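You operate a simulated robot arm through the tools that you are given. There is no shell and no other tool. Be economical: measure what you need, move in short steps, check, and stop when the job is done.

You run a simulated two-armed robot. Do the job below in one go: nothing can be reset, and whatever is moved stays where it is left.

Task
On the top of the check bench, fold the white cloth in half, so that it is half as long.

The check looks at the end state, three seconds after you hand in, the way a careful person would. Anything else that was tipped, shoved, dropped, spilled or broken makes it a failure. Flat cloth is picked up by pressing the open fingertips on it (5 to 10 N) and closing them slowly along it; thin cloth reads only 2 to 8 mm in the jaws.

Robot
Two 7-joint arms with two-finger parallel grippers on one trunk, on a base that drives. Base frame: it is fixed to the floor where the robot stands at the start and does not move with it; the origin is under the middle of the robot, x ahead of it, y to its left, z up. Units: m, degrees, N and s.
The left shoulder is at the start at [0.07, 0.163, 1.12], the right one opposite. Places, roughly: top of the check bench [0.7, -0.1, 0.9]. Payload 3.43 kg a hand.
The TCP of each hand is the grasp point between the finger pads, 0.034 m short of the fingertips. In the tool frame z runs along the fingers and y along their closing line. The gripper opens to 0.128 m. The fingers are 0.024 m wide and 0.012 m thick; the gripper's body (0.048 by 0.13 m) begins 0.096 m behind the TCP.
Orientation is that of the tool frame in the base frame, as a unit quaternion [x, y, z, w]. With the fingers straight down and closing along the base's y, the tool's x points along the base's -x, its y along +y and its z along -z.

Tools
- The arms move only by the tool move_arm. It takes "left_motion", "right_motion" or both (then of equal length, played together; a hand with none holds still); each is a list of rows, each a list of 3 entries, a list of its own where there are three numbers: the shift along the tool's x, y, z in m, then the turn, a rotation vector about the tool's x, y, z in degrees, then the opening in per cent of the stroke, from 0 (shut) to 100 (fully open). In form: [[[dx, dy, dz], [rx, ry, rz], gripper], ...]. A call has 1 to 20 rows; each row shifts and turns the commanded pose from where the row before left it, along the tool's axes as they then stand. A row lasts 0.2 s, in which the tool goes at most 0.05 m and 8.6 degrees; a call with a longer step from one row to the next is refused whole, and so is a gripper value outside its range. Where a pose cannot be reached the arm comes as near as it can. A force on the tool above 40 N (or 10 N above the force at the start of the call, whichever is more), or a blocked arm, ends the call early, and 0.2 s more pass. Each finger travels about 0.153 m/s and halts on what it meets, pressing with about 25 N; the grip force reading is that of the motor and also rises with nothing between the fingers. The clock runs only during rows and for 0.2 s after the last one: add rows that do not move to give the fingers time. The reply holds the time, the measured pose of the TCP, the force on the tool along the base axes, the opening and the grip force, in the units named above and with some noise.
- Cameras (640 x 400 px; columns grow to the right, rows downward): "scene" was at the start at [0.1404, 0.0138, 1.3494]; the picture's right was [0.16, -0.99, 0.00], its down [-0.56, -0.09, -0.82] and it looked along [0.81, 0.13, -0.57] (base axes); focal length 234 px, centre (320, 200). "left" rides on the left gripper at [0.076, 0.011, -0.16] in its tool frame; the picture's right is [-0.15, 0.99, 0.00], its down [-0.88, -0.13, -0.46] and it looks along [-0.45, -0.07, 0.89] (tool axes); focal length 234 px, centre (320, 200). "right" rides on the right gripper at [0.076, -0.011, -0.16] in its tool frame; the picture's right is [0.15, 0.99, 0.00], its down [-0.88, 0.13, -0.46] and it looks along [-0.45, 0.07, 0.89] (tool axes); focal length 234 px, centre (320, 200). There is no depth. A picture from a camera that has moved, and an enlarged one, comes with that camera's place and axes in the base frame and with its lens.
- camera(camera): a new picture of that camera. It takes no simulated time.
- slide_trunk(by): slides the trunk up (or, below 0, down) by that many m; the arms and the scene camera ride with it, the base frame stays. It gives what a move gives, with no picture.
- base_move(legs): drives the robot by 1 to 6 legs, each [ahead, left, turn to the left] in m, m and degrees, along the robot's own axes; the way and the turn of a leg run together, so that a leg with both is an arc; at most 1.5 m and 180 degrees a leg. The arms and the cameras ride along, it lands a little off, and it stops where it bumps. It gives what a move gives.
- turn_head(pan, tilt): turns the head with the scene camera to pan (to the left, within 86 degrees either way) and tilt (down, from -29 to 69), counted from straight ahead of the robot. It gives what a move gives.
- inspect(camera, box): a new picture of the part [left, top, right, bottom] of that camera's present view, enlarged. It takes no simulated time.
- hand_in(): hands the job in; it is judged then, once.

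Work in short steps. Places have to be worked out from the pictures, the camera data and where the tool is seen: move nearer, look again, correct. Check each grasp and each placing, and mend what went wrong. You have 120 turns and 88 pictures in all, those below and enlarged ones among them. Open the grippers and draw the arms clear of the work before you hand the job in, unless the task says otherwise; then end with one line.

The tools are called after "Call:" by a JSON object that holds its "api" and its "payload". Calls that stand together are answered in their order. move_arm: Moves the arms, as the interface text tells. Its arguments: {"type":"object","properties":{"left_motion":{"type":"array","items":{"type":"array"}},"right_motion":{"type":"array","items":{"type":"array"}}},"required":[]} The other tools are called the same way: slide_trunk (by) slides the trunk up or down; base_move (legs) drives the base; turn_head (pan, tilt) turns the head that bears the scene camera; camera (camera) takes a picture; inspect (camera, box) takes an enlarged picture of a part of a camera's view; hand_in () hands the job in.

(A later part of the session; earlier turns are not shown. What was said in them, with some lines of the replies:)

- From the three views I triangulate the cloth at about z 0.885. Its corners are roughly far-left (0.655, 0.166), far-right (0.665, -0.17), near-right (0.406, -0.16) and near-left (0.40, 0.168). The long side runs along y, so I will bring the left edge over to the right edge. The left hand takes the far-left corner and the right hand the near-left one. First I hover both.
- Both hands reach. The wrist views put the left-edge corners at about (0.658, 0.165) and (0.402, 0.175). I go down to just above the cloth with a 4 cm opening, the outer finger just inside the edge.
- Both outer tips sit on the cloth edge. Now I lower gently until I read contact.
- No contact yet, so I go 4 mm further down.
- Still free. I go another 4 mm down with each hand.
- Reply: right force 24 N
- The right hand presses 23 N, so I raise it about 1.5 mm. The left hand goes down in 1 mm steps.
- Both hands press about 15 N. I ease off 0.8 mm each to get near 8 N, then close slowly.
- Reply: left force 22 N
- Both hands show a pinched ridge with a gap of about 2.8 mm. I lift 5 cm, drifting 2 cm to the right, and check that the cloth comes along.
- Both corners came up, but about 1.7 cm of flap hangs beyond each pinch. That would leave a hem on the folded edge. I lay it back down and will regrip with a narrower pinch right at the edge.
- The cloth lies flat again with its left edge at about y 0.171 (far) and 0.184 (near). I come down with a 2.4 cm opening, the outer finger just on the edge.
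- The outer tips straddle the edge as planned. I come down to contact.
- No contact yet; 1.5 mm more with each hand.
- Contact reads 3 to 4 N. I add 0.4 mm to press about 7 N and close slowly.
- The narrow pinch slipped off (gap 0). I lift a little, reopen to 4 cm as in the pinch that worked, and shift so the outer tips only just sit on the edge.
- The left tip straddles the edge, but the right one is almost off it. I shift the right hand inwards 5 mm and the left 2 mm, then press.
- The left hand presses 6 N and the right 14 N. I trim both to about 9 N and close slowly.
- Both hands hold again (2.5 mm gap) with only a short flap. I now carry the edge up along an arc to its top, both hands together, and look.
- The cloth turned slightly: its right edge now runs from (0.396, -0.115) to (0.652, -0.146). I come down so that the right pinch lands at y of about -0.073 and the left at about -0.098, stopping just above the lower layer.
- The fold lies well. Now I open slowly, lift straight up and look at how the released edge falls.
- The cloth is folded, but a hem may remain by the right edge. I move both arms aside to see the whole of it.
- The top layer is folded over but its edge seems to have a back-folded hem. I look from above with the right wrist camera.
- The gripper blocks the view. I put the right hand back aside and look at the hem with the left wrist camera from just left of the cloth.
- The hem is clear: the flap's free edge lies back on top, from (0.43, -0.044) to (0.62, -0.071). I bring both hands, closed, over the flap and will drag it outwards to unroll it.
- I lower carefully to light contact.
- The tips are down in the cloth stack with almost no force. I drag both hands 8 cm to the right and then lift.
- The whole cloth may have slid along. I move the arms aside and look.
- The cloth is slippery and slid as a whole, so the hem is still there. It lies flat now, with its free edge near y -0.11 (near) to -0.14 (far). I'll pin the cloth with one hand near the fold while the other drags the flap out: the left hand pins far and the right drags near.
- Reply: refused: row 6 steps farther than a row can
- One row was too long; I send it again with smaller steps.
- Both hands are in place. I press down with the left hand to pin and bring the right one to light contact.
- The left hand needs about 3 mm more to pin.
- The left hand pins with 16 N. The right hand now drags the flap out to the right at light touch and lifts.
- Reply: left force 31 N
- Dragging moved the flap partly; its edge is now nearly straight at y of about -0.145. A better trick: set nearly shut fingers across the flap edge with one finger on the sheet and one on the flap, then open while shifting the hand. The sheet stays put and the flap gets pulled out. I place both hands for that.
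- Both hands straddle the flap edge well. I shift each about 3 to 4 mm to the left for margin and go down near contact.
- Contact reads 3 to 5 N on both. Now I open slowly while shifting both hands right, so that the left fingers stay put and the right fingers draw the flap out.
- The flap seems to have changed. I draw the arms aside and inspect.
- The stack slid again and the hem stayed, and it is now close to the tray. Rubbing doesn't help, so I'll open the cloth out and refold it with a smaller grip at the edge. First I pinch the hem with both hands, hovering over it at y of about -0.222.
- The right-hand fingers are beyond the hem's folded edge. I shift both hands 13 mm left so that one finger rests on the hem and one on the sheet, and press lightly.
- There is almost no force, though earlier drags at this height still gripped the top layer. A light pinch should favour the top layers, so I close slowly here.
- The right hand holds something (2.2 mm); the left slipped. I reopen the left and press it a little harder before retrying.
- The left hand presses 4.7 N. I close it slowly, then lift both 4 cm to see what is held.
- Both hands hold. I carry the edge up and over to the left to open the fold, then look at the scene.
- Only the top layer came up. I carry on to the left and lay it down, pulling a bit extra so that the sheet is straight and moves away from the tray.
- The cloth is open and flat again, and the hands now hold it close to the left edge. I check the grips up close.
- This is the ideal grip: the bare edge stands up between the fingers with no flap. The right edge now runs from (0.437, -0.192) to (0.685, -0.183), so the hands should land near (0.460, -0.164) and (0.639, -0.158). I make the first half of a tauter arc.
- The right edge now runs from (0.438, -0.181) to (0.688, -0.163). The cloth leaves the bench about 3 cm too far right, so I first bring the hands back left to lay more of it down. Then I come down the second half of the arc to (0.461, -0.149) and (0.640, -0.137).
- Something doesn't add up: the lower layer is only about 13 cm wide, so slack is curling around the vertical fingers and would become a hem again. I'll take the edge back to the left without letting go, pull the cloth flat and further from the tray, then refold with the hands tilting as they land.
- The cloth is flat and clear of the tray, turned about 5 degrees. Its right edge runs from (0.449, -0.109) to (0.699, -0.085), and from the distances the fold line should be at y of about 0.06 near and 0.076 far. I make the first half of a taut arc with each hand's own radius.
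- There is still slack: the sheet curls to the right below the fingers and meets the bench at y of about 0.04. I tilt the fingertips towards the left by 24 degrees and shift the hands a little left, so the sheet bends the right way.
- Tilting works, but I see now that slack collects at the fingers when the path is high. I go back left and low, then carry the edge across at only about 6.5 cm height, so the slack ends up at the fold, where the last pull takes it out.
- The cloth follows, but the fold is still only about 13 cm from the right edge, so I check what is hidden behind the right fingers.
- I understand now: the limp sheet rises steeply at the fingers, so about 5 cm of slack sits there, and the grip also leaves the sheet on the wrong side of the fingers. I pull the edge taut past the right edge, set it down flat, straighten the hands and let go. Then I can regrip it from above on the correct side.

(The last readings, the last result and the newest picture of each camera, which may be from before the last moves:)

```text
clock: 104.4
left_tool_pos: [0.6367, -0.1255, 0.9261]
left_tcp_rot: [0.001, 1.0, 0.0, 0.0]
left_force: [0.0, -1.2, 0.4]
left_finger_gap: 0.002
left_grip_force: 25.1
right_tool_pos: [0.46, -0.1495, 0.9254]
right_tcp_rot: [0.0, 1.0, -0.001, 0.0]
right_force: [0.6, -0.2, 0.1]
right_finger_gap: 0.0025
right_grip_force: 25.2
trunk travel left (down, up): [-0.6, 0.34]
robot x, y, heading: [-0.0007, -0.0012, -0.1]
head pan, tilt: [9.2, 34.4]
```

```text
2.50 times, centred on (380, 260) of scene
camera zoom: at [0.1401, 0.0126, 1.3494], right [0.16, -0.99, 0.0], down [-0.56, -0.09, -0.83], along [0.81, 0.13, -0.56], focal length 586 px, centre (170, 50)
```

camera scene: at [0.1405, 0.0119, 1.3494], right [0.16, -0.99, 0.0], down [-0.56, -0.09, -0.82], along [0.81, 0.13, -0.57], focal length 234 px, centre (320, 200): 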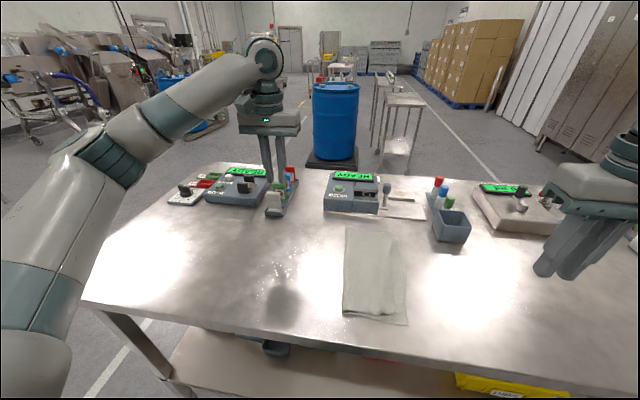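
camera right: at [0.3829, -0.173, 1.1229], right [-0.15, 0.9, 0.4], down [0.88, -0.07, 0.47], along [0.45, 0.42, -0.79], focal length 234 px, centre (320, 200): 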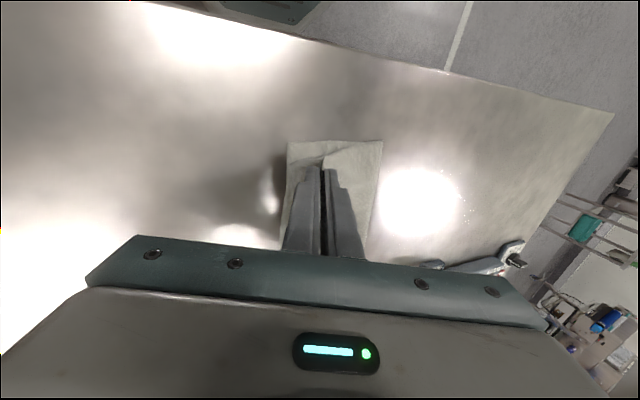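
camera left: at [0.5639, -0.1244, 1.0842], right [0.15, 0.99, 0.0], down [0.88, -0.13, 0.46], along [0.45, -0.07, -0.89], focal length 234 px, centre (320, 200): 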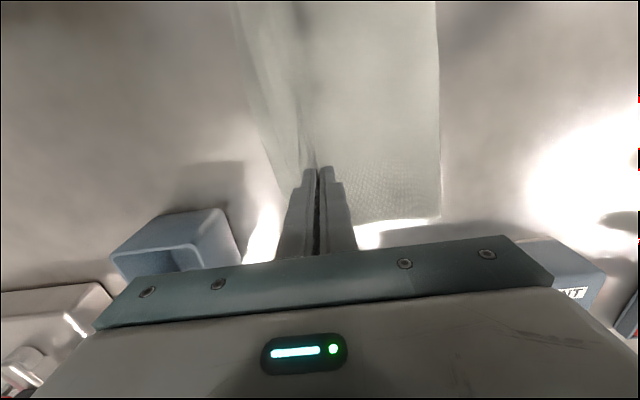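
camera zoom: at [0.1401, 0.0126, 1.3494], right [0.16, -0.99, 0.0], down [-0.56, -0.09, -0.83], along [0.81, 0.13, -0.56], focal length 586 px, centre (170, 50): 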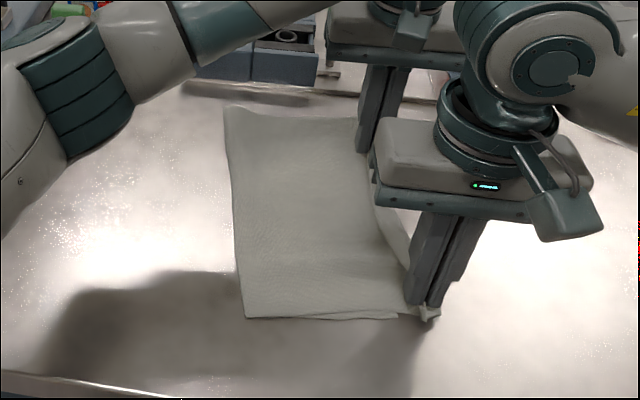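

The top is taut now and overhangs the lower layer. I release slowly, lift and move the arms aside to see the state.

Call:
{"api": "move_arm", "payload": {"left_motion": [[[0, 0, 0.005], [0, 0, 0], 0], [[0, 0, 0.002], [0, 0, 0], 3], [[0, 0, 0], [0, 0, 0], 6], [[0, 0, 0], [0, 0, 0], 10], [[0, 0, 0], [0, 0, 0], 16], [[0, 0, 0], [0, 0, 0], 22], [[0, 0, -0.01], [0, 0, 0], 24], [[0, 0, -0.03], [0, 0, 0], 31], [[0, 0, -0.04], [0, 0, 0], 31], [[0, 0.03, -0.03], [0, 0, 0], 31], [[0, 0.045, 0], [0, 0, 0], 31], [[0, 0.045, 0], [0, 0, 0], 31], [[0, 0.045, 0], [0, 0, 0], 31], [[0, 0.045, 0], [0, 0, 0], 31], [[0, 0.045, 0], [0, 0, 0], 31], [[0, 0.02, 0], [0, 0, 0], 31]], "right_motion": [[[0, 0, 0.005], [0, 0, 0], 0], [[0, 0, 0.002], [0, 0, 0], 3], [[0, 0, 0], [0, 0, 0], 6], [[0, 0, 0], [0, 0, 0], 10], [[0, 0, 0], [0, 0, 0], 16], [[0, 0, 0], [0, 0, 0], 22], [[0, 0, -0.01], [0, 0, 0], 24], [[0, 0, -0.03], [0, 0, 0], 31], [[0, 0, -0.04], [0, 0, 0], 31], [[0, -0.03, -0.03], [0, 0, 0], 31], [[0, -0.04, 0], [0, 0, 0], 31], [[0, -0.04, 0], [0, 0, 0], 31], [[0, -0.04, 0], [0, 0, 0], 31], [[0, -0.03, 0], [0, 0, 0], 31], [[0, 0, 0], [0, 0, 0], 31], [[0, 0, 0], [0, 0, 0], 31]]}}

Call:
{"api": "inspect", "payload": {"camera": "scene", "box": [300, 200, 470, 340]}}

```text
clock: 107.8
left_tool_pos: [0.6345, 0.1495, 1.0282]
left_tcp_rot: [0.0, 1.0, -0.001, 0.0]
left_force: [1.4, 0.5, 0.4]
left_finger_gap: 0.0398
left_grip_force: 0.1
right_tool_pos: [0.4631, -0.3288, 1.0293]
right_tcp_rot: [0.0, 1.0, 0.0, 0.0]
right_force: [0.2, -0.1, -0.1]
right_finger_gap: 0.0398
right_grip_force: 0.0
trunk travel left (down, up): [-0.6, 0.34]
robot x, y, heading: [0.0007, 0.0033, -0.1]
head pan, tilt: [9.2, 34.4]
```

```text
2.86 times, centred on (385, 270) of scene
camera zoom: at [0.1403, 0.0133, 1.3494], right [0.16, -0.99, 0.0], down [-0.56, -0.09, -0.82], along [0.81, 0.13, -0.57], focal length 670 px, centre (134, 0)
```

zoom: 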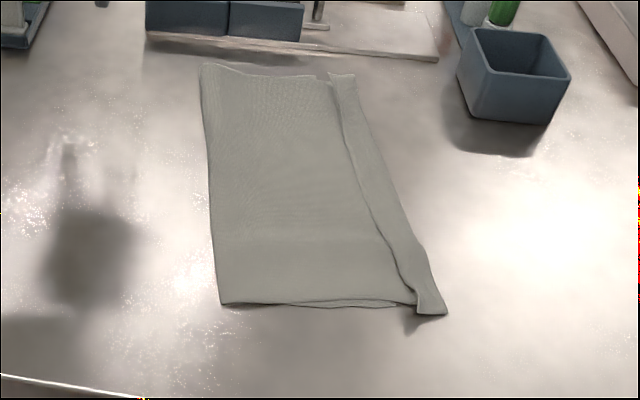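

The outline is now about 0.16 x 0.26 m, which is half of the 0.335 m length. The top's free edge is at y of about -0.147 against roughly -0.134 for the lower corner. I look closer before deciding.

Call:
{"api": "move_arm", "payload": {"left_motion": [[[0.03, 0, -0.02], [0, 0, 0], 31], [[0.04, -0.01, -0.02], [0, 0, 0], 31], [[0.04, -0.02, 0], [0, 0, 0], 31], [[0.03, -0.02, 0], [0, 0, 0], 31], [[0, 0, 0], [0, 0, 0], 31]]}}

Call:
{"api": "inspect", "payload": {"camera": "left", "box": [90, 60, 300, 260]}}

Call:
{"api": "camera", "payload": {"camera": "right"}}

```text
clock: 109.0
left_tool_pos: [0.4952, 0.1005, 1.0694]
left_tcp_rot: [0.0, 1.0, -0.001, -0.001]
left_force: [0.4, -0.1, -0.1]
left_finger_gap: 0.0395
left_grip_force: 0.0
right_tool_pos: [0.4632, -0.3272, 1.0297]
right_tcp_rot: [0.0, 1.0, 0.0, 0.001]
right_force: [-0.1, -0.2, 0.2]
right_finger_gap: 0.0398
right_grip_force: 0.0
trunk travel left (down, up): [-0.6, 0.34]
robot x, y, heading: [-0.0013, -0.0027, 0.0]
head pan, tilt: [9.2, 34.4]
```

```text
2.00 times, centred on (195, 160) of left
camera zoom: at [0.418, 0.1133, 1.2285], right [0.15, 0.99, 0.0], down [0.88, -0.13, 0.45], along [0.45, -0.07, -0.89], focal length 468 px, centre (570, 280)
```

zoom: 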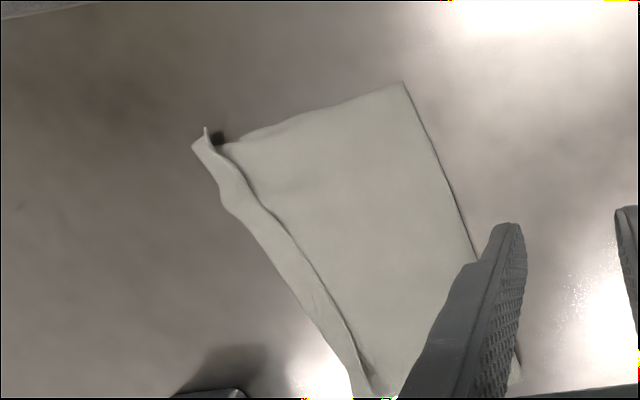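

```text
8 pictures are left
camera right: at [0.3867, -0.3387, 1.1891], right [-0.15, 0.99, 0.0], down [0.88, 0.13, 0.46], along [0.45, 0.07, -0.89], focal length 234 px, centre (320, 200)
```

right: 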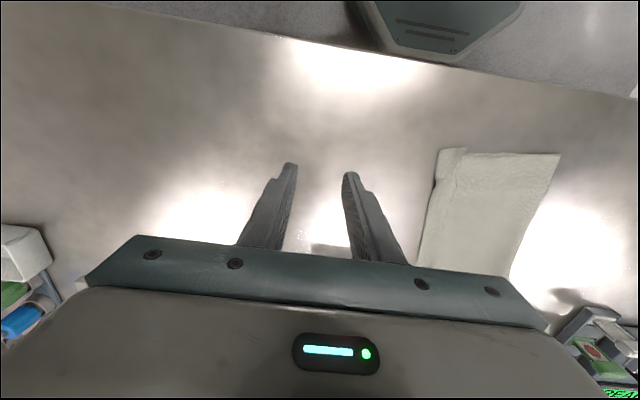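

The result is a neat half-length rectangle with only a narrow turned strip at the edge, slightly raised at the near corner. I pat that corner down once with the closed right fingers, straight down and up.

Call:
{"api": "move_arm", "payload": {"right_motion": [[[0.002, 0.03, 0], [0, 0, 0], 0], [[0.002, 0.04, 0], [0, 0, 0], 0], [[0.002, 0.04, 0.01], [0, 0, 0], 0], [[0.002, 0.035, 0.02], [0, 0, 0], 0], [[0.002, 0.025, 0.03], [0, 0, 0], 0], [[0, 0, 0.03], [0, 0, 0], 0], [[0, 0, 0.012], [0, 0, 0], 0], [[0, 0, 0.006], [0, 0, 0], 0], [[0, 0, 0.004], [0, 0, 0], 0], [[0, 0, 0], [0, 0, 0], 0], [[0, 0, -0.01], [0, 0, 0], 0], [[0, 0, -0.03], [0, 0, 0], 0], [[0, 0, -0.04], [0, 0, 0], 0], [[0, -0.03, -0.03], [0, 0, 0], 0], [[0, -0.04, -0.02], [0, 0, 0], 40], [[0, -0.04, 0], [0, 0, 0], 60], [[0, -0.04, 0], [0, 0, 0], 60]], "left_motion": [[[0, 0.03, -0.01], [0, 0, 0], 40], [[0, 0.03, -0.01], [0, 0, 0], 50], [[0, 0.03, -0.01], [0, 0, 0], 60], [[0, 0.03, 0], [0, 0, 0], 60], [[0, 0.03, 0], [0, 0, 0], 60], [[0, 0, 0], [0, 0, 0], 60], [[0, 0, 0], [0, 0, 0], 60], [[0, 0, 0], [0, 0, 0], 60], [[0, 0, 0], [0, 0, 0], 60], [[0, 0, 0], [0, 0, 0], 60], [[0, 0, 0], [0, 0, 0], 60], [[0, 0, 0], [0, 0, 0], 60], [[0, 0, 0], [0, 0, 0], 60], [[0, 0, 0], [0, 0, 0], 60], [[0, 0, 0], [0, 0, 0], 60], [[0, 0, 0], [0, 0, 0], 60], [[0, 0, 0], [0, 0, 0], 60]]}}

Call:
{"api": "camera", "payload": {"camera": "scene"}}

Call:
{"api": "inspect", "payload": {"camera": "scene", "box": [300, 200, 470, 340]}}

```text
clock: 112.6
left_tool_pos: [0.4956, 0.2491, 1.0992]
left_tcp_rot: [-0.001, 1.0, 0.001, 0.0]
left_force: [0.6, -0.7, 0.8]
left_finger_gap: 0.0767
left_grip_force: 0.1
right_tool_pos: [0.4492, -0.312, 1.0468]
right_tcp_rot: [0.0, 1.0, 0.0, 0.001]
right_force: [-0.2, -0.5, -1.0]
right_finger_gap: 0.077
right_grip_force: 0.1
trunk travel left (down, up): [-0.6, 0.34]
robot x, y, heading: [-0.0049, -0.0003, 0.1]
head pan, tilt: [9.2, 34.4]
```

```text
7 pictures are left
camera scene: at [0.1392, 0.0121, 1.3496], right [0.16, -0.99, 0.0], down [-0.56, -0.09, -0.83], along [0.81, 0.13, -0.56], focal length 234 px, centre (320, 200)
```

scene: 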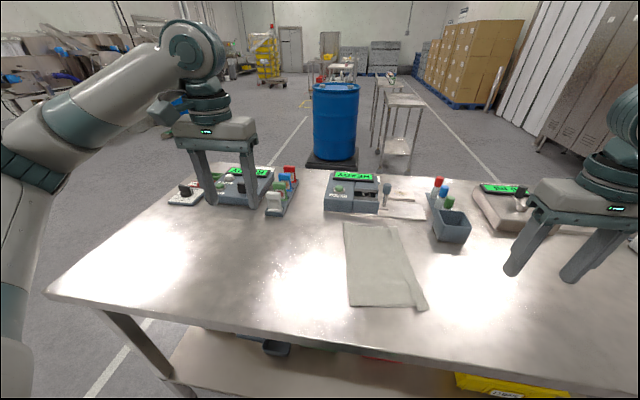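

```text
2.86 times, centred on (385, 270) of scene
camera zoom: at [0.1392, 0.0121, 1.3496], right [0.16, -0.99, 0.0], down [-0.56, -0.09, -0.83], along [0.81, 0.13, -0.56], focal length 670 px, centre (134, 0)
```

zoom: 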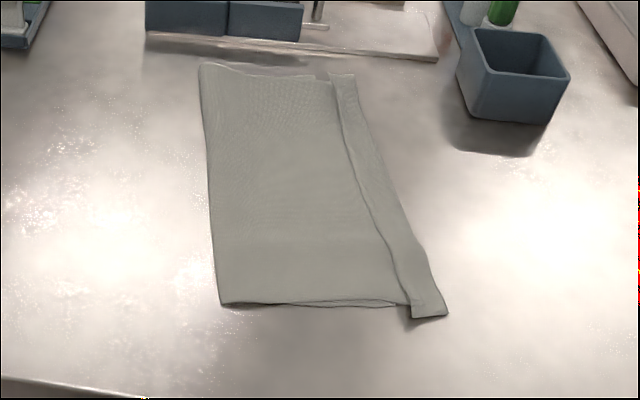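

The cloth lies flat at half its length, nothing else was disturbed, both grippers are open and the arms are clear. I hand in.

Call:
{"api": "hand_in", "payload": {}}

```text
The job is handed in.
```

The white cloth is folded to about half its length (roughly 0.16 m of 0.335 m) on the check bench and handed in, but the fold isn't clean: a strip about 2 cm wide is turned back along the top layer's edge, and the lower layer ends about 3 cm short of the fold's right side.
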